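You operate a simulated robot arm through the tools that you are given. There is no shell and no other tool. Be economical: measure what you need, move in short steps, check, and stop when the job is done.

You are at the controls of a simulated two-armed robot. One attempt, no reset.

JOB
On the old table top, fold the blue tea towel in half.

It is judged by the outcome, as a careful person would: the job done as asked, and still so three seconds after it is handed in. It fails if anything else is knocked over, pushed out of place, dropped, spilled or broken. Flat cloth is picked up by pressing the open fingertips on it (5 to 10 N) and closing them slowly along it; thin cloth reads only 2 to 8 mm in the jaws.

ROBOT AND FRAMES
Two 7-joint arms with two-finger parallel grippers on one trunk, on a base that drives. Base frame: it is fixed to the floor where the robot stands at the start and does not move with it; the origin is under the middle of the robot, x ahead of it, y to its left, z up. Units: mm, rad, N and s.
The left shoulder is at the start at [70, 134, 1101], the right one opposite. Places, roughly: old table top [500, 0, 800]. Payload 1.57 kg a hand.
Tool frame (each hand has its own): the origin (TCP) lies between the finger pads and is the grasp point; the fingertips stand 30 mm ahead of it; z points along the fingers, y is the line along which they close. The gripper opens to 80 mm. The fingers are 17 mm wide and 12 mm thick; the gripper's body (40 by 82 mm) begins 80 mm behind the TCP.
Orientation is that of the tool frame in the base frame, as a unit quaternion [x, y, z, w]. With the fingers straight down and closing along the base's y, the tool's x points along the base's -x, its y along +y and its z along -z.

CONTROLS
- The arms move only by the tool drive_tool. It takes "left_series", "right_series" or both (then of equal length, played together; a hand with none holds still); each is a list of rows, each an object of numbers (a shift or turn left out is 0, a gripper value left out holds the last): "tx", "ty", "tz": the shift along the base's x, y, z in cm; "rx", "ry", "rz": the turn, a rotation vector about the base's x, y, z in rad. In form: [{"tx": .., "ty": .., "tz": .., "rx": .., "ry": .., "rz": ..}, ...]. A call has 1 to 8 rows; each row is the pose to reach, as a shift and turn from the pose commanded when the call began. "left_hand" and "right_hand" are, for a hand that has rows, the closure in counts, from 0 (fully open) to 255 (shut), set as the call begins (left out, the last holds). Each row takes 0.2 s and may step no farther than 50 mm and 0.15 rad from the row before; otherwise, or with a gripper value out of range, the whole call is refused. A pose out of reach is approached as far as the arm can. The call stops where the force on the tool passes 40 N (or 10 N more than at its start, if that is more) or the arm is blocked; 0.2 s more then pass. The fingers move at their own pace (about 153 mm/s each) and stop on an object; they squeeze with about 30 N. The grip force told is the motor's: it shows also when the fingers shut on nothing. Time passes only in rows, and 0.2 s behind the last, so rows that repeat a pose let the fingers close. The reply holds the time, the measured pose of the TCP, the force on the tool along the base axes, the opening and the grip force, in the units named above and with some noise.
- Cameras (640 x 400 px; columns grow to the right, rows downward): "scene" is now at [134.9, 0.2, 1303]; the picture's right is [-0.15, -0.99, 0.00], its down [-0.74, 0.11, -0.66] and it looks along [0.66, -0.10, -0.75] (base axes); focal length 264 px, centre (320, 200). "left" rides on the left gripper at [72, 7, -122] in its tool frame; the picture's right is [-0.09, 1.00, 0.00], its down [-0.84, -0.08, -0.54] and it looks along [-0.54, -0.05, 0.84] (tool axes); focal length 238 px, centre (320, 200). "right" rides on the right gripper at [72, -7, -122] in its tool frame; the picture's right is [0.09, 1.00, 0.00], its down [-0.84, 0.08, -0.54] and it looks along [-0.54, 0.05, 0.84] (tool axes); focal length 238 px, centre (320, 200). There is no depth. A picture from a camera that has moved, and an enlarged one, comes with that camera's place and axes in the base frame and with its lens. The place of the scene camera against the robot may be out by one fixed shift of up to 18 mm in any direction.
- capture(camera): a new picture of that camera. No time passes.
- move_column(by): slides the trunk up (or, below 0, down) by that many mm; the arms and the scene camera ride with it, the base frame stays. It gives what a move gives, with no picture.
- steer(legs): drives the robot by 1 to 6 legs, each [ahead, left, turn to the left] in mm, mm and rad, along the robot's own axes; the way and the turn of a leg run together, so that a leg with both is an arc; at most 1500 mm and 3.142 rad a leg. The arms and the cameras ride along, it lands a little off, and it stops where it bumps. It gives what a move gives.
- head_to(pan, tilt): turns the head with the scene camera to pan (to the left, within 1.501 rad either way) and tilt (down, from -0.506 to 1.204), counted from straight ahead of the robot. It gives what a move gives.
- close_up(camera, box): a new picture of the part [left, top, right, bottom] of that camera's present view, enlarged. No time passes.
- hand_in(): hands the job in; it is judged then, once.

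Work in short steps. Places have to be worked out from the pictures, the camera data and where the tool is seen: move nearer, look again, correct. Check each grasp and each placing, and mend what went wrong. You have 120 turns and 108 pictures in all, those below and enlarged ones among them. Open the grippers and draw the arms clear of the work before you hand the job in, unless the task says otherwise; then end with one line.

The tools are called after "Request:" as name(argument=value, ...) on one line, values as JSON. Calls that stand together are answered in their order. drive_tool: Moves the arms, as the interface text tells. Its arguments: {"type":"object","properties":{"left_series":{"type":"array","items":{"type":"object","properties":{"tx":{"type":"number"},"ty":{"type":"number"},"tz":{"type":"number"},"rx":{"type":"number"},"ry":{"type":"number"},"rz":{"type":"number"}}}},"left_hand":{"type":"number"},"right_series":{"type":"array","items":{"type":"object","properties":{"tx":{"type":"number"},"ty":{"type":"number"},"tz":{"type":"number"},"rx":{"type":"number"},"ry":{"type":"number"},"rz":{"type":"number"}}}},"right_hand":{"type":"number"}},"required":[]} The other tools are called the same way: move_column (by) slides the trunk up or down; steer (legs) drives the base; head_to (pan, tilt) turns the head that bears the scene camera; capture (camera) takes a picture; close_up (camera, box) takes an enlarged picture of a part of a camera's view; hand_in () hands the job in.

At the start:

```text
clock: 0.0
left_eef_pos: [436.1, 163.1, 974.0]
left_tcp_rot: [0.0, 1.0, 0.0, 0.0]
left_wrist_force: [-0.5, -0.5, 0.3]
left_grip_width: 79.5
left_grip_force: 0.0
right_eef_pos: [443.7, -143.4, 959.3]
right_tcp_rot: [0.001, 1.0, 0.001, -0.001]
right_wrist_force: [0.4, 0.4, -0.5]
right_grip_width: 80.1
right_grip_force: 0.0
trunk travel left (down, up): [-675.0, 265.0]
robot x, y, heading: [-0.5, -0.9, -0.001]
head pan, tilt: [-0.154, 0.845]
```

scene: 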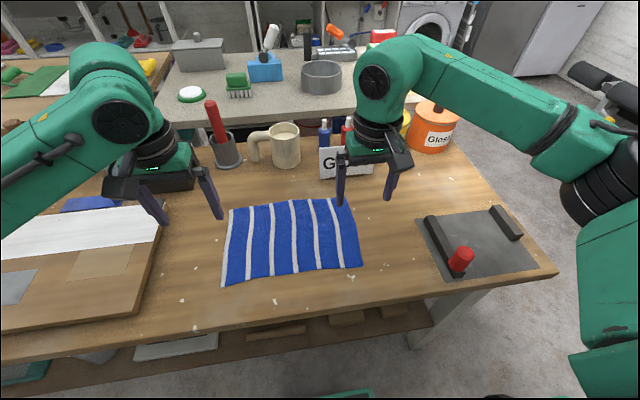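
right: 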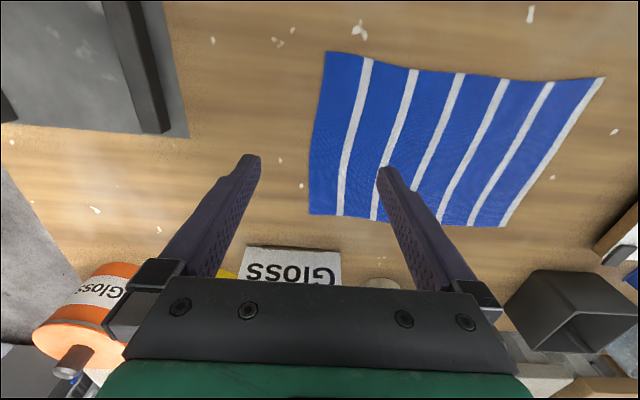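
left: 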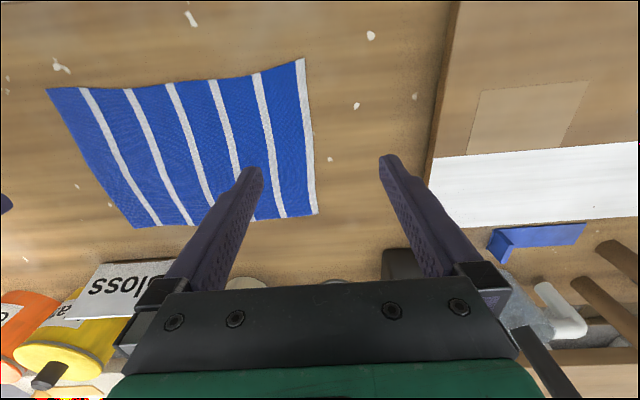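

The corner rays agree best with a table height near 800. That puts the towel's near corners at about (372,151) and (372,-134), and its far corners at about (578,147) and (565,-153). I plan to fold the near edge onto the far edge with both hands. First I'll move each hand above its near corner with the fingers part closed.

Request:
drive_tool(left_series=[{"tx": -1.7, "ty": -1.3, "tz": -3}, {"tx": -3.5, "ty": -2.5, "tz": -6}, {"tx": -5.2, "ty": -3.8, "tz": -9}, {"tx": -5.2, "ty": -3.8, "tz": -9}], right_series=[{"tx": -2, "ty": 1, "tz": -2.5}, {"tx": -4, "ty": 2, "tz": -5}, {"tx": -6, "ty": 3, "tz": -7.5}, {"tx": -6, "ty": 3, "tz": -7.5}], left_hand=150, right_hand=150)

Request:
capture(camera="left")

Request:
capture(camera="right")

Request:
capture(camera="scene")

```text
clock: 1.0
left_eef_pos: [381.8, 124.9, 880.6]
left_tcp_rot: [0.0, 1.0, 0.0, 0.0]
left_wrist_force: [0.0, 0.4, -0.3]
left_grip_width: 33.0
left_grip_force: 0.1
right_eef_pos: [383.2, -113.7, 883.8]
right_tcp_rot: [0.002, 1.0, 0.001, -0.001]
right_wrist_force: [0.0, -0.2, -0.2]
right_grip_width: 33.0
right_grip_force: 0.0
trunk travel left (down, up): [-675.0, 265.0]
robot x, y, heading: [2.7, -1.1, 0.003]
head pan, tilt: [-0.154, 0.845]
```

```text
104 pictures are left
camera left: at [310.1, 130.6, 1003.2], right [0.09, 1.0, 0.0], down [0.84, -0.08, 0.54], along [0.54, -0.05, -0.84], focal length 238 px, centre (320, 200)
```

left: 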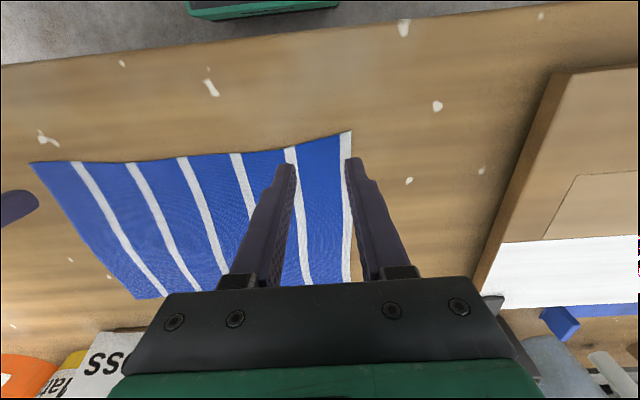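

```text
103 pictures are left
camera right: at [311.8, -121.3, 1004.1], right [-0.09, 1.0, 0.0], down [0.84, 0.07, 0.54], along [0.54, 0.05, -0.84], focal length 238 px, centre (320, 200)
```

right: 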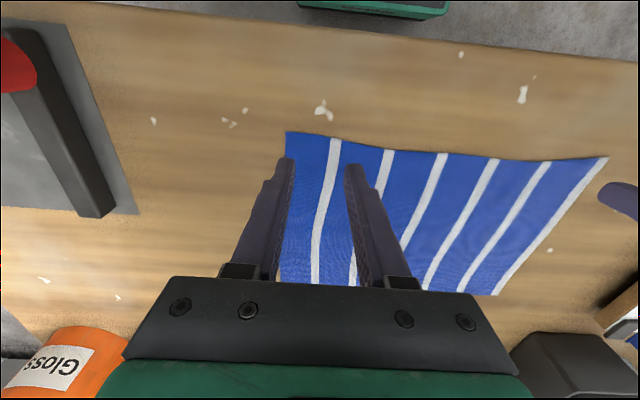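

```text
102 pictures are left
camera scene: at [135.1, 0.3, 1303.0], right [-0.15, -0.99, 0.0], down [-0.74, 0.11, -0.66], along [0.66, -0.1, -0.75], focal length 264 px, centre (320, 200)
```

scene: 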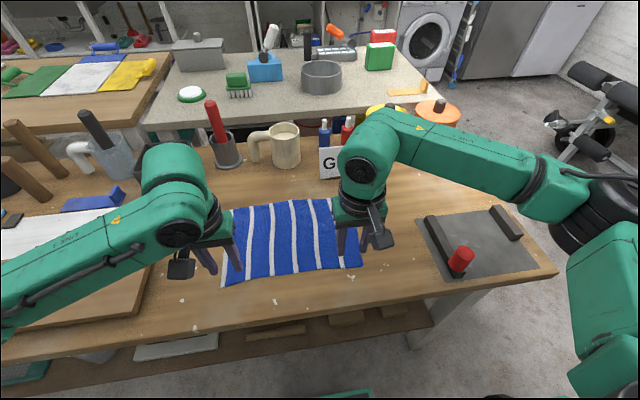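

The left near corner is at (373,152) and the right one at (375,-144), both at z≈800. The edge bows in to x≈385 between them. I'll shift to x≈394 and slightly inward, then descend to just above the cloth.

Request:
drive_tool(left_series=[{"tx": 1.2, "ty": -0.6, "tz": -1.5}, {"tx": 1.2, "ty": -0.6, "tz": -3.4}, {"tx": 1.2, "ty": -0.6, "tz": -4.1}, {"tx": 1.2, "ty": -0.6, "tz": -4.1}], right_series=[{"tx": 1.1, "ty": 0.3, "tz": -1.5}, {"tx": 1.1, "ty": 0.3, "tz": -3.7}, {"tx": 1.1, "ty": 0.3, "tz": -4.4}, {"tx": 1.1, "ty": 0.3, "tz": -4.4}])

Request:
capture(camera="left")

Request:
capture(camera="right")

```text
clock: 2.0
left_eef_pos: [395.2, 119.7, 841.0]
left_tcp_rot: [-0.001, 1.0, 0.0, -0.001]
left_wrist_force: [-0.5, 0.6, 0.9]
left_grip_width: 33.0
left_grip_force: 0.1
right_eef_pos: [393.0, -110.5, 840.3]
right_tcp_rot: [0.002, 1.0, 0.001, -0.001]
right_wrist_force: [-0.3, 0.6, -0.6]
right_grip_width: 32.9
right_grip_force: 0.1
trunk travel left (down, up): [-675.0, 265.0]
robot x, y, heading: [-3.2, 0.2, -0.003]
head pan, tilt: [-0.154, 0.845]
```

```text
101 pictures are left
camera left: at [323.3, 125.5, 963.6], right [0.09, 1.0, 0.0], down [0.84, -0.08, 0.54], along [0.54, -0.05, -0.84], focal length 238 px, centre (320, 200)
```

left: 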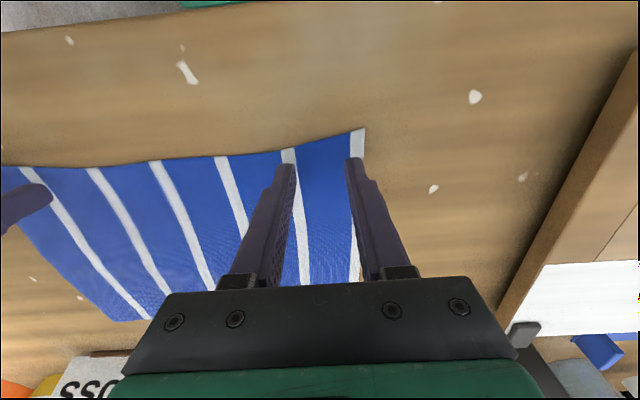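

```text
100 pictures are left
camera right: at [322.9, -117.9, 960.2], right [-0.09, 1.0, 0.0], down [0.84, 0.07, 0.54], along [0.54, 0.05, -0.84], focal length 238 px, centre (320, 200)
```

right: 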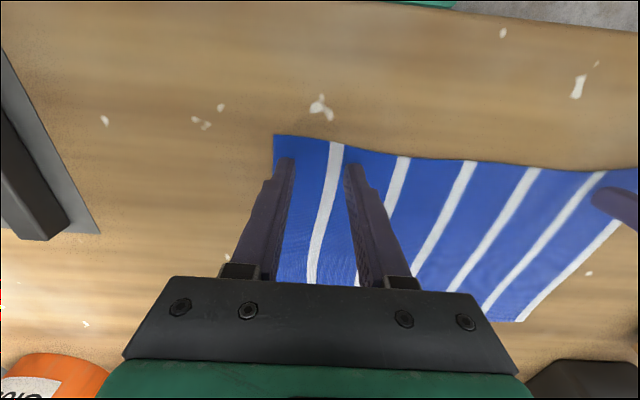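

Both hands sit just inside the near edge with no contact yet. I'll feel downward.

Request:
drive_tool(left_series=[{"tz": -0.5}, {"tz": -0.9}, {"tz": -0.9}], right_series=[{"tz": -0.5}, {"tz": -0.9}, {"tz": -0.9}])

```text
clock: 2.8
left_eef_pos: [394.4, 120.4, 832.5]
left_tcp_rot: [0.0, 1.0, 0.0, 0.0]
left_wrist_force: [0.6, -0.4, 0.6]
left_grip_width: 33.0
left_grip_force: 0.0
right_eef_pos: [394.6, -109.7, 831.6]
right_tcp_rot: [0.0, 1.0, 0.001, 0.0]
right_wrist_force: [-0.7, -0.5, 1.8]
right_grip_width: 33.2
right_grip_force: 0.0
trunk travel left (down, up): [-675.0, 265.0]
robot x, y, heading: [-0.5, -1.4, -0.001]
head pan, tilt: [-0.154, 0.845]
```

The right hand is just touching and the left is not yet, so I'll go on down in small steps.

Request:
drive_tool(left_series=[{"tz": -0.2}, {"tz": -0.3}, {"tz": -0.3}], right_series=[{"tz": -0.1}, {"tz": -0.2}, {"tz": -0.2}])

```text
clock: 3.6
left_eef_pos: [393.6, 119.7, 831.8]
left_tcp_rot: [-0.001, 1.0, -0.001, 0.002]
left_wrist_force: [0.9, 3.3, 13.4]
left_grip_width: 33.1
left_grip_force: 0.0
right_eef_pos: [393.6, -110.2, 831.9]
right_tcp_rot: [0.001, 1.0, 0.001, 0.001]
right_wrist_force: [1.9, -1.6, 10.1]
right_grip_width: 33.0
right_grip_force: 0.3
trunk travel left (down, up): [-675.0, 265.0]
robot x, y, heading: [0.3, -1.2, -0.0]
head pan, tilt: [-0.154, 0.845]
```

The force is 13 N on the left and 10 N on the right. I'll ease both a little and start closing slowly.

Request:
drive_tool(left_series=[{"tz": 0.1}, {"tz": 0.1}], right_series=[{"tz": 0.05}, {"tz": 0.05}], left_hand=172, right_hand=172)

Request:
capture(camera="left")

```text
clock: 4.2
left_eef_pos: [393.9, 119.2, 833.3]
left_tcp_rot: [0.0, 1.0, 0.0, 0.001]
left_wrist_force: [1.2, -2.3, 7.5]
left_grip_width: 25.8
left_grip_force: 0.0
right_eef_pos: [394.1, -108.9, 830.5]
right_tcp_rot: [0.001, 1.0, 0.0, 0.0]
right_wrist_force: [0.7, 2.8, 11.9]
right_grip_width: 24.8
right_grip_force: 0.1
trunk travel left (down, up): [-675.0, 265.0]
robot x, y, heading: [1.5, -0.9, 0.001]
head pan, tilt: [-0.154, 0.845]
```

```text
99 pictures are left
camera left: at [322.5, 125.1, 953.4], right [0.09, 1.0, 0.0], down [0.84, -0.08, 0.54], along [0.54, -0.05, -0.84], focal length 238 px, centre (320, 200)
```

left: 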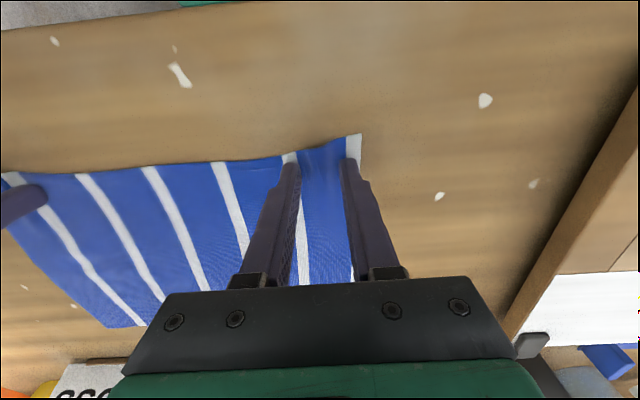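

The cloth is being gathered between the fingers, and the forces are in range or close to it. I'll keep closing.

Request:
drive_tool(left_series=[{}, {}], right_series=[{"tz": 0.04}, {"tz": 0.04}], left_hand=195, right_hand=195)

Request:
drive_tool(left_series=[{}, {}], right_series=[{}, {}], left_hand=220, right_hand=220)

Request:
drive_tool(left_series=[{}, {}, {}], right_series=[{}, {}, {}], left_hand=255, right_hand=255)

Request:
capture(camera="left")

Request:
capture(camera="right")

```text
clock: 4.8
left_eef_pos: [394.4, 119.2, 831.5]
left_tcp_rot: [-0.001, 1.0, 0.0, 0.001]
left_wrist_force: [-1.9, -1.5, 9.3]
left_grip_width: 18.2
left_grip_force: 0.1
right_eef_pos: [393.4, -110.6, 831.4]
right_tcp_rot: [0.001, 1.0, 0.001, 0.001]
right_wrist_force: [1.6, 2.3, 8.4]
right_grip_width: 18.8
right_grip_force: 0.1
trunk travel left (down, up): [-675.0, 265.0]
robot x, y, heading: [-1.9, 1.1, -0.005]
head pan, tilt: [-0.154, 0.845]
```

```text
clock: 5.4
left_eef_pos: [395.5, 118.8, 831.7]
left_tcp_rot: [0.0, 1.0, 0.0, 0.001]
left_wrist_force: [-0.7, -1.4, 8.4]
left_grip_width: 10.1
left_grip_force: 0.0
right_eef_pos: [393.4, -110.0, 832.0]
right_tcp_rot: [0.001, 1.0, 0.001, -0.001]
right_wrist_force: [0.9, 2.0, 6.8]
right_grip_width: 10.1
right_grip_force: 0.0
trunk travel left (down, up): [-675.0, 265.0]
robot x, y, heading: [-2.7, -0.6, 0.002]
head pan, tilt: [-0.154, 0.845]
```

```text
clock: 6.2
left_eef_pos: [395.0, 119.0, 832.4]
left_tcp_rot: [-0.001, 1.0, -0.001, 0.001]
left_wrist_force: [-1.6, -8.5, 8.2]
left_grip_width: 2.5
left_grip_force: 23.8
right_eef_pos: [392.9, -110.4, 832.0]
right_tcp_rot: [0.0, 1.0, 0.0, 0.0]
right_wrist_force: [-0.4, 8.1, 5.0]
right_grip_width: 2.2
right_grip_force: 23.8
trunk travel left (down, up): [-675.0, 265.0]
robot x, y, heading: [-0.3, 2.6, -0.002]
head pan, tilt: [-0.154, 0.845]
```

```text
98 pictures are left
camera left: at [322.7, 124.8, 953.4], right [0.09, 1.0, 0.0], down [0.84, -0.08, 0.54], along [0.54, -0.05, -0.84], focal length 238 px, centre (320, 200)
```

left: 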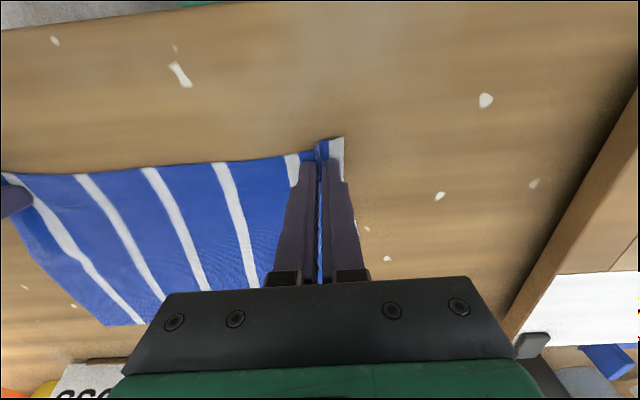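

```text
97 pictures are left
camera right: at [321.6, -117.9, 951.8], right [-0.09, 1.0, 0.0], down [0.84, 0.07, 0.54], along [0.54, 0.05, -0.84], focal length 238 px, centre (320, 200)
```

right: 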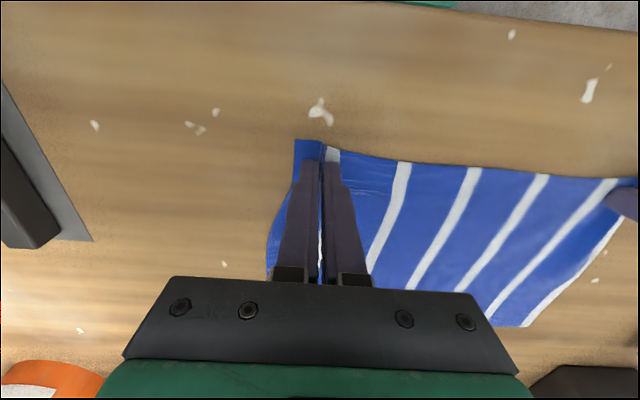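

Both jaws hold cloth, at 2.5 and 2.2 mm with 24 N grip force. I'll lift both corners in an arc towards the far edge, tilting the fingers forward so the hem turns over.

Request:
drive_tool(left_series=[{"tx": 0.1, "tz": 1.5}, {"tx": 0.5, "tz": 3.0, "ry": -0.05}, {"tx": 1.5, "tz": 4.8, "ry": -0.12}, {"tx": 3, "tz": 6.5, "ry": -0.2}, {"tx": 4.8, "tz": 7.8, "ry": -0.3}, {"tx": 7, "tz": 8.8, "ry": -0.4}, {"tx": 9, "tz": 9.2, "ry": -0.5}, {"tx": 10, "tz": 9.2, "ry": -0.55}], right_series=[{"tx": 0.1, "tz": 1.5}, {"tx": 0.5, "tz": 3.0, "ry": -0.05}, {"tx": 1.5, "tz": 4.8, "ry": -0.12}, {"tx": 3, "tz": 6.5, "ry": -0.2}, {"tx": 4.8, "tz": 7.8, "ry": -0.3}, {"tx": 7, "tz": 8.8, "ry": -0.4}, {"tx": 9, "tz": 9.2, "ry": -0.5}, {"tx": 10, "tz": 9.2, "ry": -0.55}])

Request:
capture(camera="scene")

Request:
capture(camera="left")

Request:
capture(camera="right")

```text
clock: 8.0
left_eef_pos: [494.9, 117.9, 922.9]
left_tcp_rot: [0.001, 0.962, 0.0, 0.272]
left_wrist_force: [0.1, -12.0, 0.8]
left_grip_width: 2.1
left_grip_force: 24.0
right_eef_pos: [495.8, -111.6, 923.3]
right_tcp_rot: [0.0, 0.962, 0.002, 0.272]
right_wrist_force: [0.0, 11.2, 0.2]
right_grip_width: 2.1
right_grip_force: 23.4
trunk travel left (down, up): [-675.0, 265.0]
robot x, y, heading: [-1.3, 0.8, -0.002]
head pan, tilt: [-0.154, 0.845]
```

```text
96 pictures are left
camera scene: at [135.1, 0.2, 1303.0], right [-0.15, -0.99, 0.0], down [-0.74, 0.11, -0.66], along [0.66, -0.1, -0.75], focal length 264 px, centre (320, 200)
```

scene: 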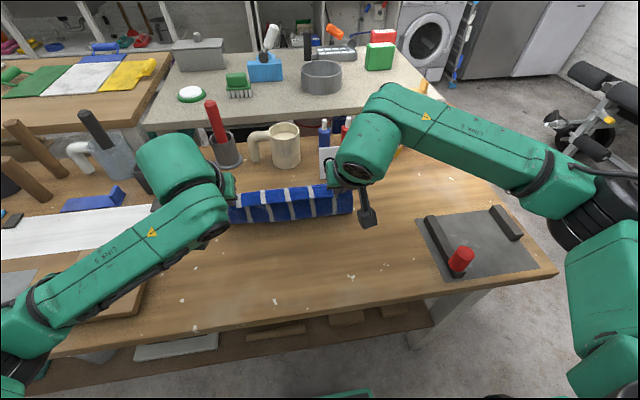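

```text
95 pictures are left
camera left: at [370.0, 125.1, 989.3], right [0.08, 1.0, 0.05], down [0.43, -0.08, 0.9], along [0.9, -0.05, -0.43], focal length 238 px, centre (320, 200)
```

left: 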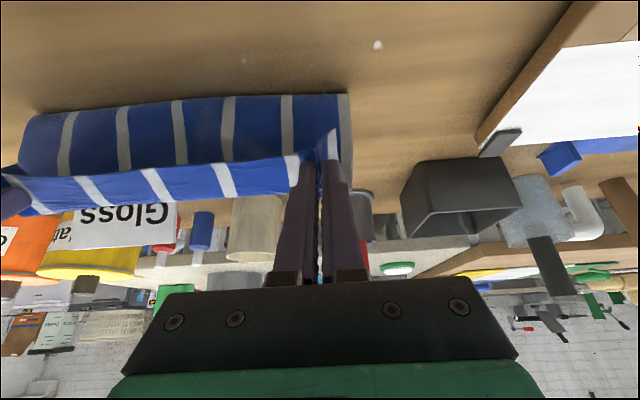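

```text
94 pictures are left
camera right: at [370.4, -119.7, 987.7], right [-0.08, 1.0, -0.05], down [0.43, 0.07, 0.9], along [0.9, 0.05, -0.43], focal length 238 px, centre (320, 200)
```

right: 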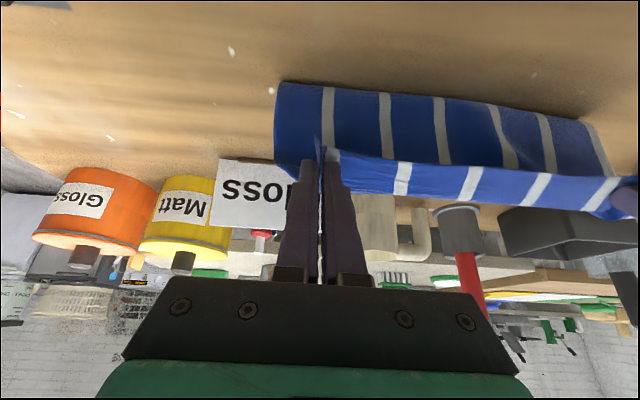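

The fold is going well, with both corners held. Allowing for the forward-tilted tips, the gripped point should land at about x=562, or TCP at about 542. I'll bring it forward and down.

Request:
drive_tool(left_series=[{"tx": 1.2, "tz": -0.7, "ry": -0.06}, {"tx": 2.4, "tz": -1.7, "ry": -0.12}, {"tx": 3.4, "tz": -3, "ry": -0.17}, {"tx": 4.1, "tz": -4.4, "ry": -0.2}, {"tx": 4.6, "tz": -5.8, "ry": -0.2}, {"tx": 4.8, "tz": -7, "ry": -0.2}, {"tx": 4.8, "tz": -7, "ry": -0.2}], right_series=[{"tx": 1.2, "tz": -0.7, "ry": -0.06}, {"tx": 2.4, "tz": -1.7, "ry": -0.12}, {"tx": 3.4, "tz": -3, "ry": -0.17}, {"tx": 4.1, "tz": -4.4, "ry": -0.2}, {"tx": 4.6, "tz": -5.8, "ry": -0.2}, {"tx": 4.8, "tz": -7, "ry": -0.2}, {"tx": 4.8, "tz": -7, "ry": -0.2}])

Request:
capture(camera="scene")

Request:
capture(camera="left")

Request:
capture(camera="right")

```text
clock: 9.6
left_eef_pos: [544.3, 119.4, 853.1]
left_tcp_rot: [0.0, 0.93, -0.001, 0.367]
left_wrist_force: [-0.2, -10.5, -0.4]
left_grip_width: 2.4
left_grip_force: 23.3
right_eef_pos: [541.5, -110.9, 851.5]
right_tcp_rot: [0.002, 0.931, 0.0, 0.366]
right_wrist_force: [0.7, 10.0, -0.1]
right_grip_width: 2.2
right_grip_force: 24.1
trunk travel left (down, up): [-675.0, 265.0]
robot x, y, heading: [1.2, 2.8, 0.004]
head pan, tilt: [-0.154, 0.845]
```

```text
93 pictures are left
camera scene: at [134.8, 0.2, 1303.0], right [-0.15, -0.99, 0.0], down [-0.74, 0.11, -0.66], along [0.66, -0.1, -0.75], focal length 264 px, centre (320, 200)
```

scene: 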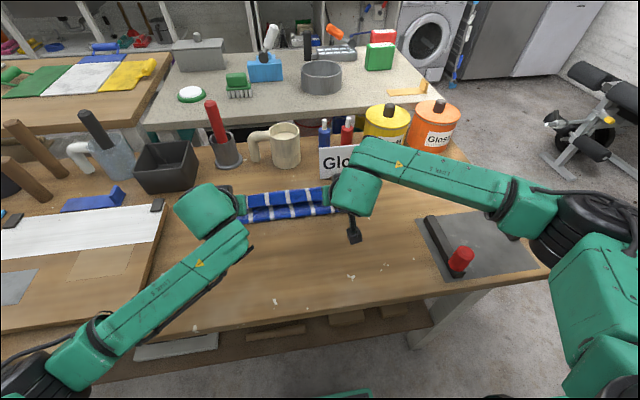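

```text
92 pictures are left
camera left: at [407.8, 125.3, 893.2], right [0.07, 1.0, 0.06], down [0.24, -0.08, 0.97], along [0.97, -0.05, -0.25], focal length 238 px, centre (320, 200)
```

left: 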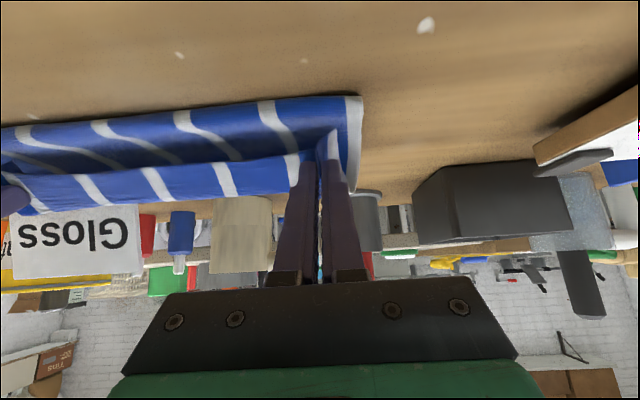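

```text
91 pictures are left
camera right: at [406.9, -118.6, 890.8], right [-0.07, 1.0, -0.06], down [0.24, 0.07, 0.97], along [0.97, 0.05, -0.25], focal length 238 px, centre (320, 200)
```

right: 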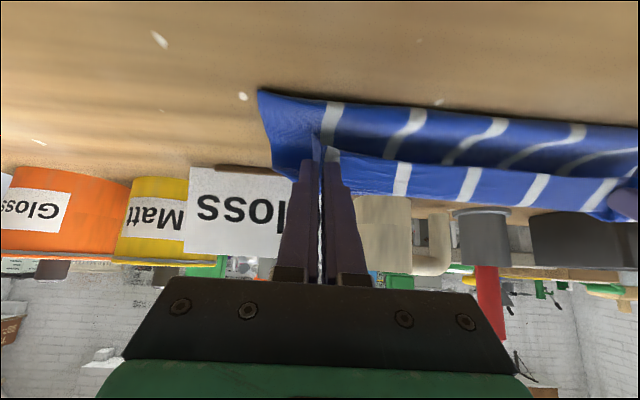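

Both grips hold, but the near fold line looks to be at x≈530, farther forward than expected. I'll zoom in to see whether the lower layer slid.

Request:
close_up(camera="left", box=[200, 70, 420, 220])

Request:
close_up(camera="scene", box=[200, 160, 400, 260])

Request:
close_up(camera="right", box=[230, 70, 450, 220])

```text
2.67 times, centred on (310, 145) of left
camera zoom: at [407.8, 125.3, 893.2], right [0.07, 1.0, 0.06], down [0.24, -0.08, 0.97], along [0.97, -0.05, -0.25], focal length 636 px, centre (347, 347)
```

zoom: 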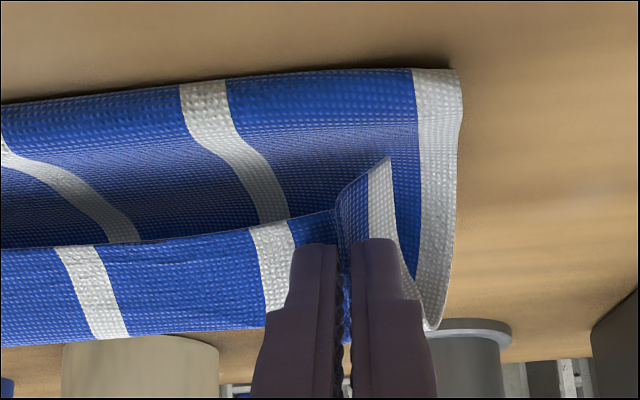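

```text
3.20 times, centred on (300, 210) of scene
camera zoom: at [134.8, 0.2, 1303.0], right [-0.15, -0.99, 0.0], down [-0.74, 0.11, -0.66], along [0.66, -0.1, -0.75], focal length 843 px, centre (384, 168)
```

zoom: 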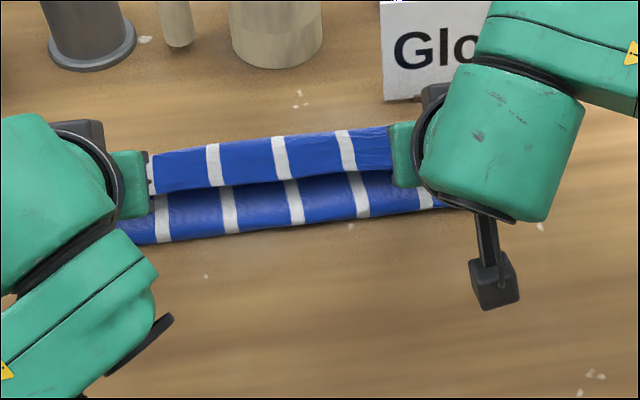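

```text
2.67 times, centred on (340, 145) of right
camera zoom: at [406.9, -118.6, 890.8], right [-0.07, 1.0, -0.06], down [0.24, 0.07, 0.97], along [0.97, 0.05, -0.25], focal length 636 px, centre (267, 347)
```

zoom: 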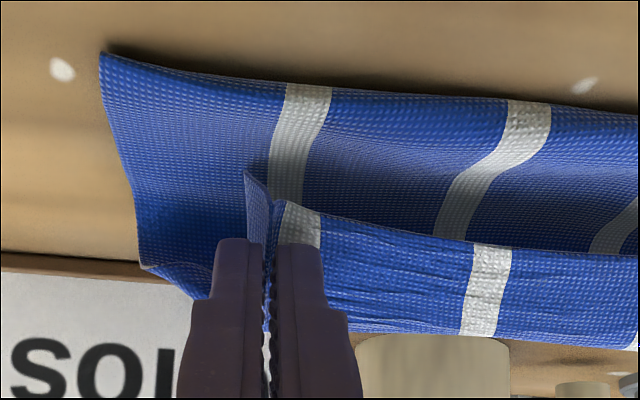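

The hem is held but points back towards the robot. The body leaves it forwards and loops, which used up the slack and moved the fold line to x≈530. I'll go back up towards the top of the arc so the lower layer lies down again, and tilt the fingers further so the hem turns over properly.

Request:
drive_tool(left_series=[{"tx": -2, "tz": 2, "ry": -0.08}, {"tx": -4, "tz": 3.4, "ry": -0.16}, {"tx": -6, "tz": 4.4, "ry": -0.24}, {"tx": -8, "tz": 4.9, "ry": -0.32}, {"tx": -9.2, "tz": 5.2, "ry": -0.38}, {"tx": -9.2, "tz": 5.2, "ry": -0.38}], right_series=[{"tx": -2, "tz": 2, "ry": -0.08}, {"tx": -4, "tz": 3.4, "ry": -0.16}, {"tx": -6, "tz": 4.4, "ry": -0.24}, {"tx": -8, "tz": 4.9, "ry": -0.32}, {"tx": -9.2, "tz": 5.2, "ry": -0.38}, {"tx": -9.2, "tz": 5.2, "ry": -0.38}])

Request:
capture(camera="scene")

Request:
capture(camera="left")

Request:
capture(camera="right")

```text
clock: 11.0
left_eef_pos: [450.3, 119.2, 904.4]
left_tcp_rot: [0.001, 0.844, -0.001, 0.537]
left_wrist_force: [-0.8, -8.7, -0.2]
left_grip_width: 2.3
left_grip_force: 23.5
right_eef_pos: [449.9, -109.9, 905.3]
right_tcp_rot: [-0.001, 0.845, 0.004, 0.535]
right_wrist_force: [-0.3, 8.1, 0.7]
right_grip_width: 1.7
right_grip_force: 23.2
right hand out of reach, approached as far as the arm can: row 5
trunk travel left (down, up): [-675.0, 265.0]
robot x, y, heading: [2.9, -2.3, 0.001]
head pan, tilt: [-0.154, 0.845]
```

```text
87 pictures are left
camera scene: at [134.6, 0.1, 1303.0], right [-0.15, -0.99, 0.0], down [-0.74, 0.11, -0.66], along [0.66, -0.1, -0.75], focal length 264 px, centre (320, 200)
```

scene: 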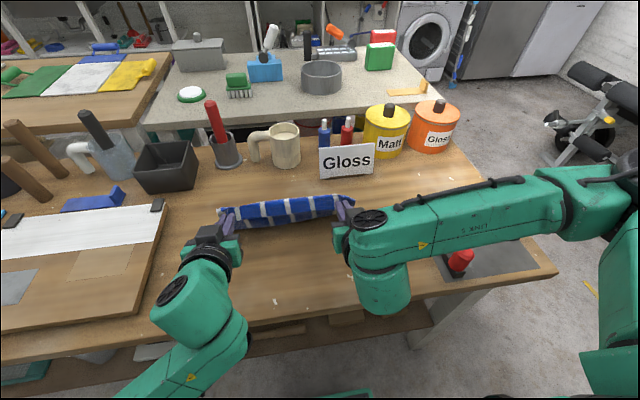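

```text
86 pictures are left
camera left: at [310.7, 125.6, 892.2], right [0.04, 1.0, 0.08], down [-0.13, -0.08, 0.99], along [0.99, -0.05, 0.13], focal length 238 px, centre (320, 200)
```

left: 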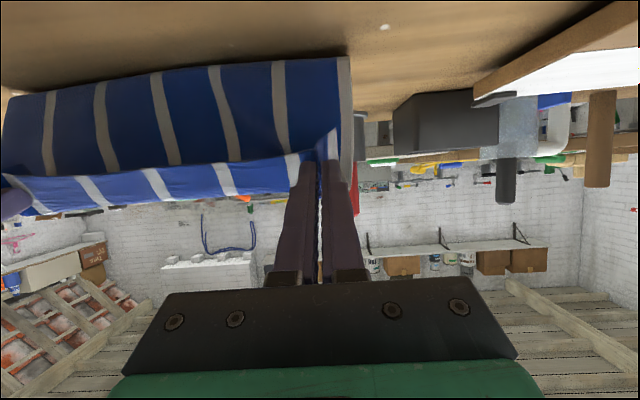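

```text
85 pictures are left
camera right: at [309.7, -117.6, 891.3], right [-0.04, 1.0, -0.08], down [-0.13, 0.07, 0.99], along [0.99, 0.05, 0.13], focal length 238 px, centre (320, 200)
```

right: 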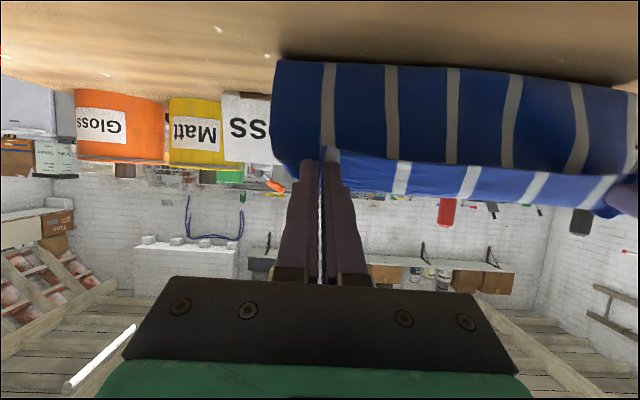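

The contact line is still at x≈530. I'll zoom in on the scene to find the far edge.

Request:
close_up(camera="scene", box=[200, 170, 380, 260])

```text
3.56 times, centred on (290, 215) of scene
camera zoom: at [134.6, 0.1, 1303.0], right [-0.15, -0.99, 0.0], down [-0.74, 0.11, -0.66], along [0.66, -0.1, -0.75], focal length 937 px, centre (427, 147)
```

zoom: 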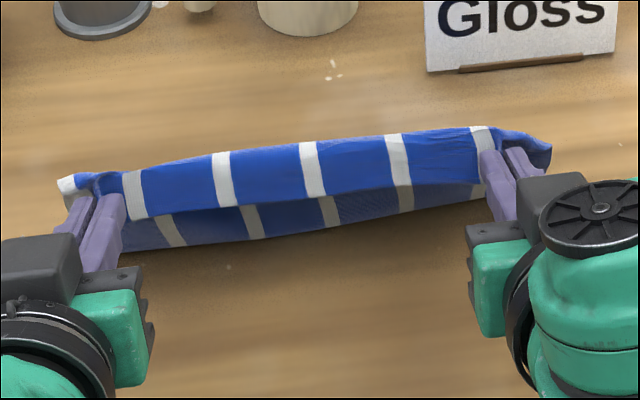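

The far edge isn't visible past the ridge, so the lower layer has probably slid a little. Relative alignment is what matters, so I'll move partway forward at this tilt and look again.

Request:
drive_tool(left_series=[{"tx": 2, "tz": -0.4}, {"tx": 4, "tz": -1.5}, {"tx": 5.5, "tz": -3}, {"tx": 6.5, "tz": -4.5}, {"tx": 6.5, "tz": -4.5}], right_series=[{"tx": 2, "tz": -0.4}, {"tx": 4, "tz": -1.5}, {"tx": 5.5, "tz": -3}, {"tx": 6.5, "tz": -4.5}, {"tx": 6.5, "tz": -4.5}])

Request:
close_up(camera="scene", box=[200, 170, 380, 260])

Request:
close_up(camera="left", box=[100, 0, 420, 220])

Request:
close_up(camera="right", box=[220, 0, 540, 220])

```text
clock: 12.2
left_eef_pos: [516.0, 119.4, 859.3]
left_tcp_rot: [0.0, 0.845, 0.0, 0.535]
left_wrist_force: [-0.3, -5.9, -0.3]
left_grip_width: 2.0
left_grip_force: 24.1
right_eef_pos: [515.9, -109.5, 860.1]
right_tcp_rot: [0.001, 0.845, 0.001, 0.535]
right_wrist_force: [-0.7, 6.3, -0.6]
right_grip_width: 2.1
right_grip_force: 23.8
trunk travel left (down, up): [-675.0, 265.0]
robot x, y, heading: [2.4, 2.4, 0.0]
head pan, tilt: [-0.154, 0.845]
```

```text
3.56 times, centred on (290, 215) of scene
camera zoom: at [134.4, 0.0, 1303.1], right [-0.15, -0.99, 0.0], down [-0.74, 0.11, -0.66], along [0.66, -0.1, -0.75], focal length 937 px, centre (427, 147)
```

zoom: 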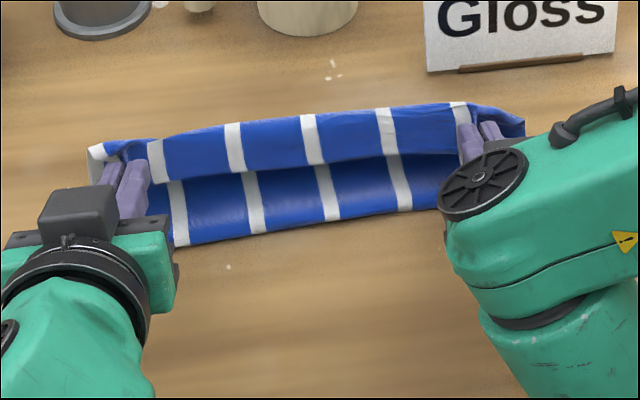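

```text
1.82 times, centred on (260, 110) of left
camera zoom: at [375.3, 124.2, 847.4], right [0.04, 1.0, 0.08], down [-0.13, -0.08, 0.99], along [0.99, -0.05, 0.13], focal length 433 px, centre (429, 364)
```

zoom: 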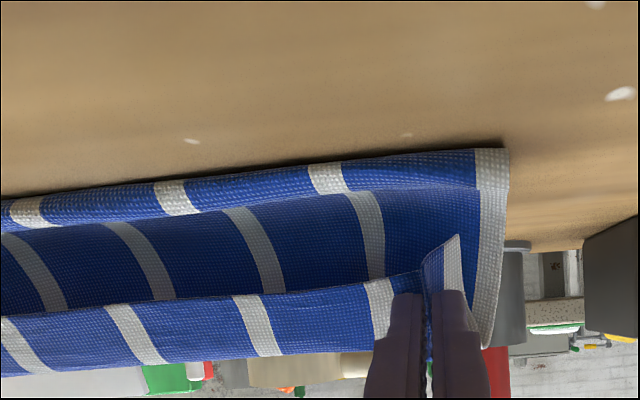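

```text
1.82 times, centred on (380, 110) of right
camera zoom: at [374.5, -117.2, 845.4], right [-0.04, 1.0, -0.08], down [-0.13, 0.07, 0.99], along [0.99, 0.05, 0.13], focal length 433 px, centre (211, 364)
```

zoom: 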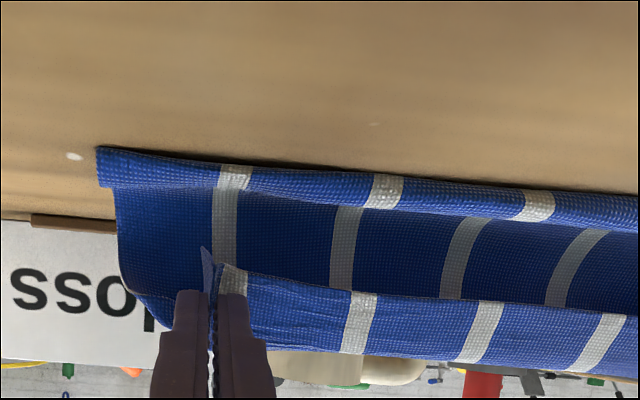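

The fold line sits at about x=465–475, and the hem curls back towards us. I'll lower a little further, release and withdraw along the finger axis so I can see the whole result.

Request:
drive_tool(left_series=[{"tx": 0.8, "tz": -0.8}, {"tx": 1.2, "tz": -1.6}, {"tx": 1.2, "tz": -1.6}], right_series=[{"tx": 0.8, "tz": -0.8}, {"tx": 1.2, "tz": -1.6}, {"tx": 1.2, "tz": -1.6}])

Request:
drive_tool(left_series=[{}, {}, {"tx": -1.8, "tz": 0.8}, {"tx": -4.5, "tz": 2.1}, {"tx": -8, "tz": 4.5}, {"tx": -11, "tz": 8}], right_series=[{}, {}, {"tx": -1.8, "tz": 0.8}, {"tx": -4.5, "tz": 2.1}, {"tx": -8, "tz": 4.5}, {"tx": -11, "tz": 8}], left_hand=170, right_hand=170)

Request:
capture(camera="scene")

Request:
capture(camera="left")

Request:
close_up(camera="scene", box=[200, 170, 380, 260])

```text
clock: 13.0
left_eef_pos: [527.9, 117.4, 843.7]
left_tcp_rot: [0.0, 0.845, 0.0, 0.535]
left_wrist_force: [-0.6, -6.9, -0.8]
left_grip_width: 2.1
left_grip_force: 23.8
right_eef_pos: [528.0, -110.1, 843.0]
right_tcp_rot: [0.0, 0.845, 0.002, 0.535]
right_wrist_force: [-0.4, 6.4, -0.2]
right_grip_width: 2.1
right_grip_force: 23.8
trunk travel left (down, up): [-675.0, 265.0]
robot x, y, heading: [-0.8, 3.3, -0.0]
head pan, tilt: [-0.154, 0.845]
```

```text
clock: 14.4
left_eef_pos: [416.3, 119.5, 926.1]
left_tcp_rot: [-0.001, 0.845, -0.001, 0.535]
left_wrist_force: [0.0, 0.7, 0.3]
left_grip_width: 26.6
left_grip_force: 0.0
right_eef_pos: [418.2, -110.4, 926.3]
right_tcp_rot: [0.001, 0.844, 0.0, 0.536]
right_wrist_force: [-0.6, -0.7, 1.3]
right_grip_width: 26.6
right_grip_force: 0.1
trunk travel left (down, up): [-675.0, 265.0]
robot x, y, heading: [1.9, -1.5, 0.0]
head pan, tilt: [-0.154, 0.845]
```

```text
80 pictures are left
camera scene: at [132.0, 1.3, 1303.3], right [-0.15, -0.99, 0.0], down [-0.74, 0.11, -0.67], along [0.66, -0.1, -0.75], focal length 264 px, centre (320, 200)
```

scene: 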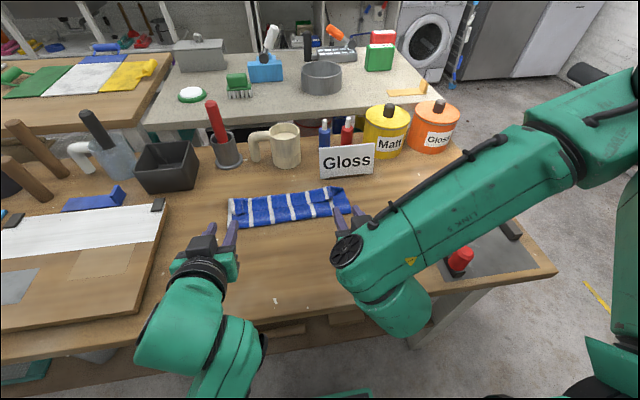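

```text
79 pictures are left
camera left: at [275.3, 126.0, 912.9], right [0.04, 1.0, 0.08], down [-0.13, -0.08, 0.99], along [0.99, -0.05, 0.13], focal length 238 px, centre (320, 200)
```

left: 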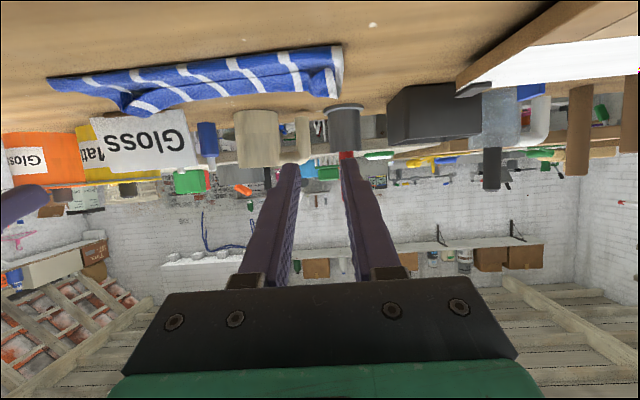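

```text
3.56 times, centred on (290, 215) of scene
camera zoom: at [132.0, 1.3, 1303.3], right [-0.15, -0.99, 0.0], down [-0.74, 0.11, -0.67], along [0.66, -0.1, -0.75], focal length 937 px, centre (427, 147)
```

zoom: 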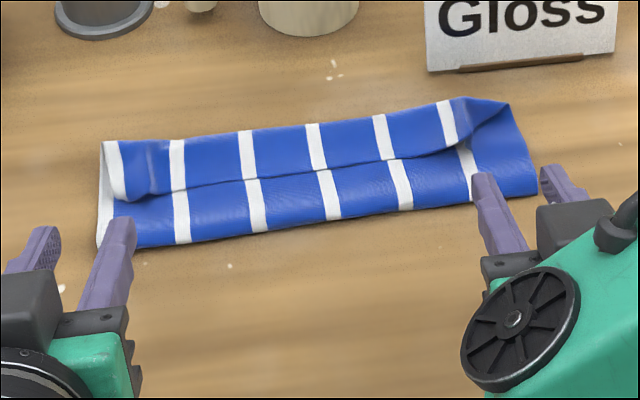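

The near fold is at x≈480 and the far ridge at x≈565, but the hem (about 40 mm) lies folded back on top, so it isn't a clean half. I'll look closely at the flap before unrolling it.

Request:
close_up(camera="left", box=[40, 20, 360, 140])

Request:
close_up(camera="right", box=[260, 20, 580, 140])

```text
2.00 times, centred on (200, 80) of left
camera zoom: at [275.3, 126.0, 912.9], right [0.04, 1.0, 0.08], down [-0.13, -0.08, 0.99], along [0.99, -0.05, 0.13], focal length 477 px, centre (560, 440)
```

zoom: 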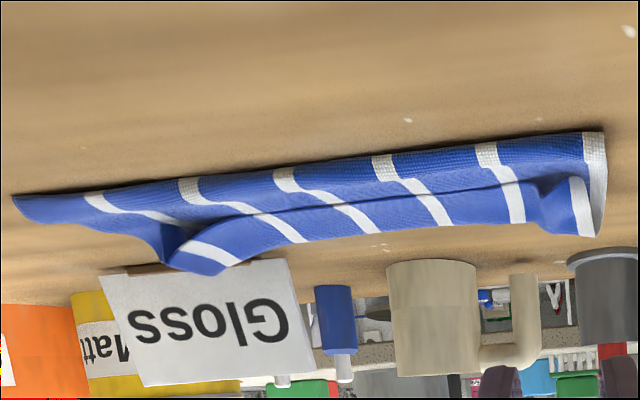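

```text
2.00 times, centred on (420, 80) of right
camera zoom: at [277.0, -117.5, 910.6], right [-0.04, 1.0, -0.08], down [-0.13, 0.08, 0.99], along [0.99, 0.05, 0.13], focal length 477 px, centre (120, 440)
```

zoom: 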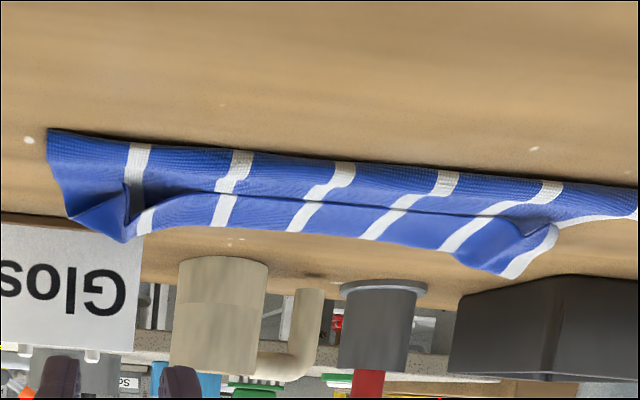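

The flap is tented open at both pinch spots, at roughly (514, 115) and (514, -98). I'll close the fingers, bring the tips in front of those mouths just above the lower layers, and check before sliding under.

Request:
drive_tool(left_series=[{"tx": 1, "ty": -0.1, "tz": -2, "ry": 0.06}, {"tx": 2.5, "ty": -0.2, "tz": -4.5, "ry": 0.12}, {"tx": 4, "ty": -0.3, "tz": -7, "ry": 0.18}, {"tx": 5, "ty": -0.3, "tz": -8.6, "ry": 0.18}, {"tx": 5, "ty": -0.3, "tz": -8.6, "ry": 0.18}], right_series=[{"tx": 1, "ty": 0.3, "tz": -2, "ry": 0.06}, {"tx": 2.5, "ty": 0.6, "tz": -4.5, "ry": 0.12}, {"tx": 4, "ty": 0.9, "tz": -7, "ry": 0.18}, {"tx": 5, "ty": 1.1, "tz": -8.6, "ry": 0.18}, {"tx": 5, "ty": 1.1, "tz": -8.6, "ry": 0.18}], left_hand=255, right_hand=255)

Request:
capture(camera="left")

Request:
capture(camera="right")

Request:
close_up(camera="scene", box=[200, 170, 380, 260])

```text
clock: 15.6
left_eef_pos: [468.7, 116.8, 837.6]
left_tcp_rot: [0.001, 0.89, -0.001, 0.457]
left_wrist_force: [-0.5, 0.0, 0.5]
left_grip_width: 0.2
left_grip_force: 21.0
right_eef_pos: [468.3, -98.6, 837.7]
right_tcp_rot: [0.001, 0.89, 0.001, 0.457]
right_wrist_force: [0.8, 0.3, 0.0]
right_grip_width: 0.0
right_grip_force: 21.1
trunk travel left (down, up): [-675.0, 265.0]
robot x, y, heading: [0.9, -1.1, -0.001]
head pan, tilt: [-0.154, 0.845]
```

```text
75 pictures are left
camera left: at [328.3, 122.9, 850.6], right [0.05, 1.0, 0.07], down [0.05, -0.08, 1.0], along [1.0, -0.05, -0.05], focal length 238 px, centre (320, 200)
```

left: 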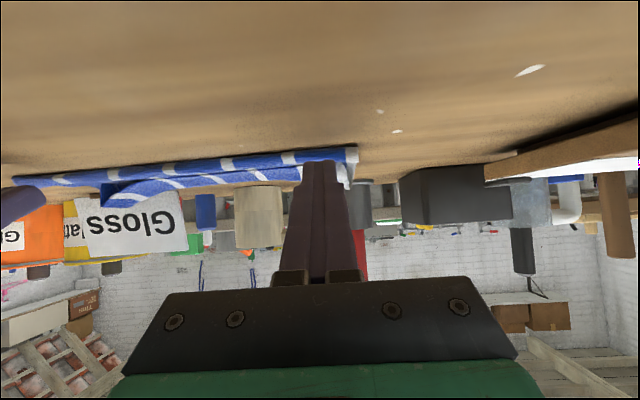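

```text
74 pictures are left
camera right: at [327.9, -106.8, 849.0], right [-0.05, 1.0, -0.07], down [0.05, 0.07, 1.0], along [1.0, 0.05, -0.05], focal length 238 px, centre (320, 200)
```

right: 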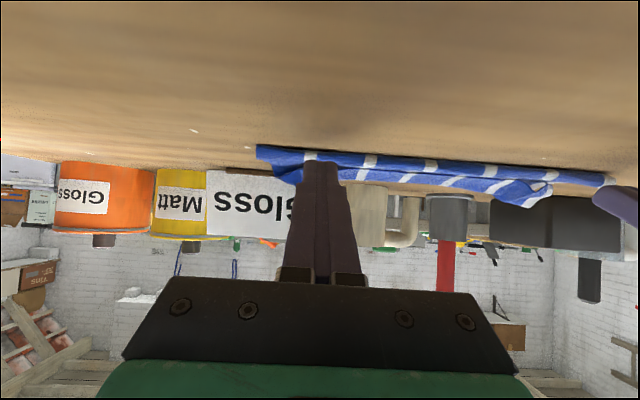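

```text
3.56 times, centred on (290, 215) of scene
camera zoom: at [134.5, 0.2, 1303.0], right [-0.15, -0.99, 0.0], down [-0.74, 0.11, -0.66], along [0.66, -0.1, -0.75], focal length 937 px, centre (427, 147)
```

zoom: 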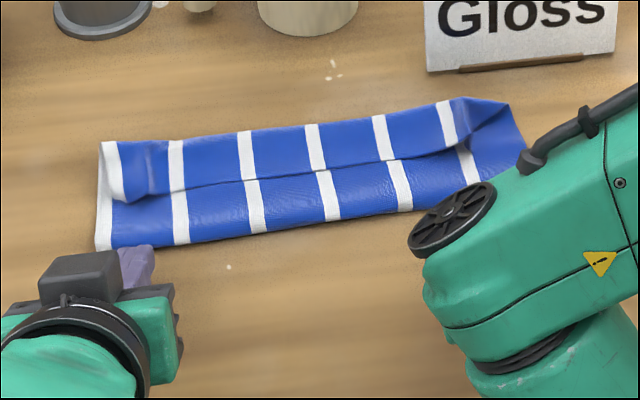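

The tips line up with the mouths and just clear the lower layers. I'll slide in 45 mm.

Request:
drive_tool(left_series=[{"tx": 1, "ty": -0.2}, {"tx": 2, "ty": -0.3}, {"tx": 3, "ty": -0.3, "tz": -0.1}, {"tx": 4, "ty": -0.3, "tz": -0.2}], right_series=[{"tx": 1}, {"tx": 2}, {"tx": 3, "tz": -0.1}, {"tx": 4, "tz": -0.2}])

Request:
capture(camera="left")

Request:
capture(camera="right")

Request:
close_up(camera="scene", box=[200, 170, 380, 260])

```text
clock: 16.6
left_eef_pos: [509.3, 113.6, 833.1]
left_tcp_rot: [0.001, 0.89, 0.0, 0.457]
left_wrist_force: [-0.9, -0.5, 0.0]
left_grip_width: 0.1
left_grip_force: 21.3
right_eef_pos: [508.8, -100.8, 835.2]
right_tcp_rot: [0.001, 0.89, 0.0, 0.456]
right_wrist_force: [-0.1, 0.5, -0.4]
right_grip_width: 0.0
right_grip_force: 21.6
trunk travel left (down, up): [-675.0, 265.0]
robot x, y, heading: [-0.3, -0.2, -0.0]
head pan, tilt: [-0.154, 0.845]
```

```text
72 pictures are left
camera left: at [369.1, 119.1, 846.8], right [0.05, 1.0, 0.07], down [0.05, -0.08, 1.0], along [1.0, -0.05, -0.05], focal length 238 px, centre (320, 200)
```

left: 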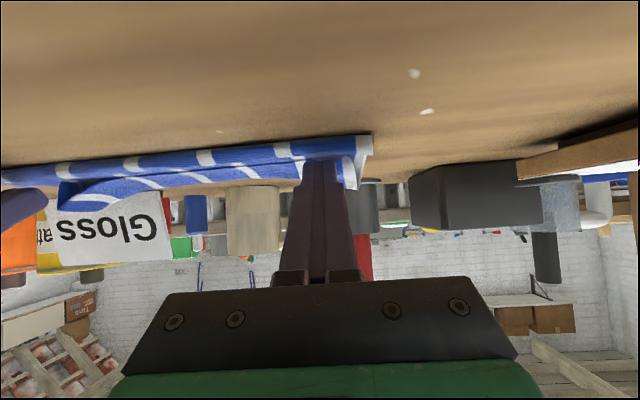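

```text
71 pictures are left
camera right: at [368.0, -107.8, 846.7], right [-0.05, 1.0, -0.07], down [0.05, 0.08, 1.0], along [1.0, 0.05, -0.05], focal length 238 px, centre (320, 200)
```

right: 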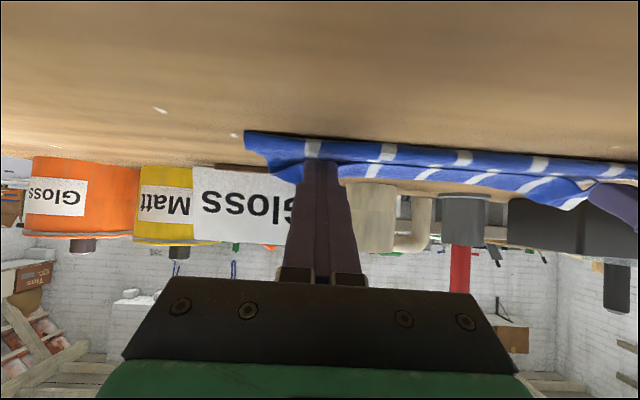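

```text
3.56 times, centred on (290, 215) of scene
camera zoom: at [135.6, 0.0, 1302.9], right [-0.15, -0.99, 0.0], down [-0.74, 0.11, -0.66], along [0.66, -0.1, -0.75], focal length 937 px, centre (427, 147)
```

zoom: 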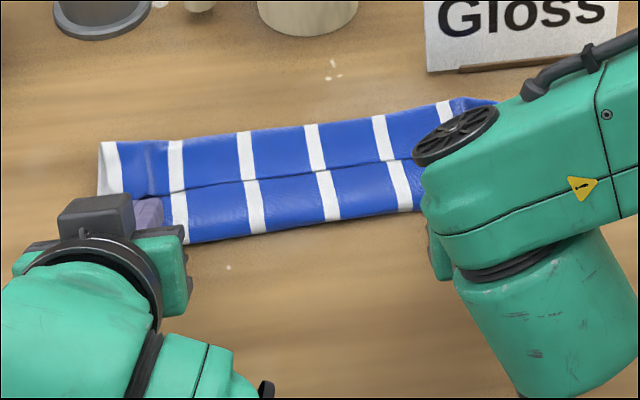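

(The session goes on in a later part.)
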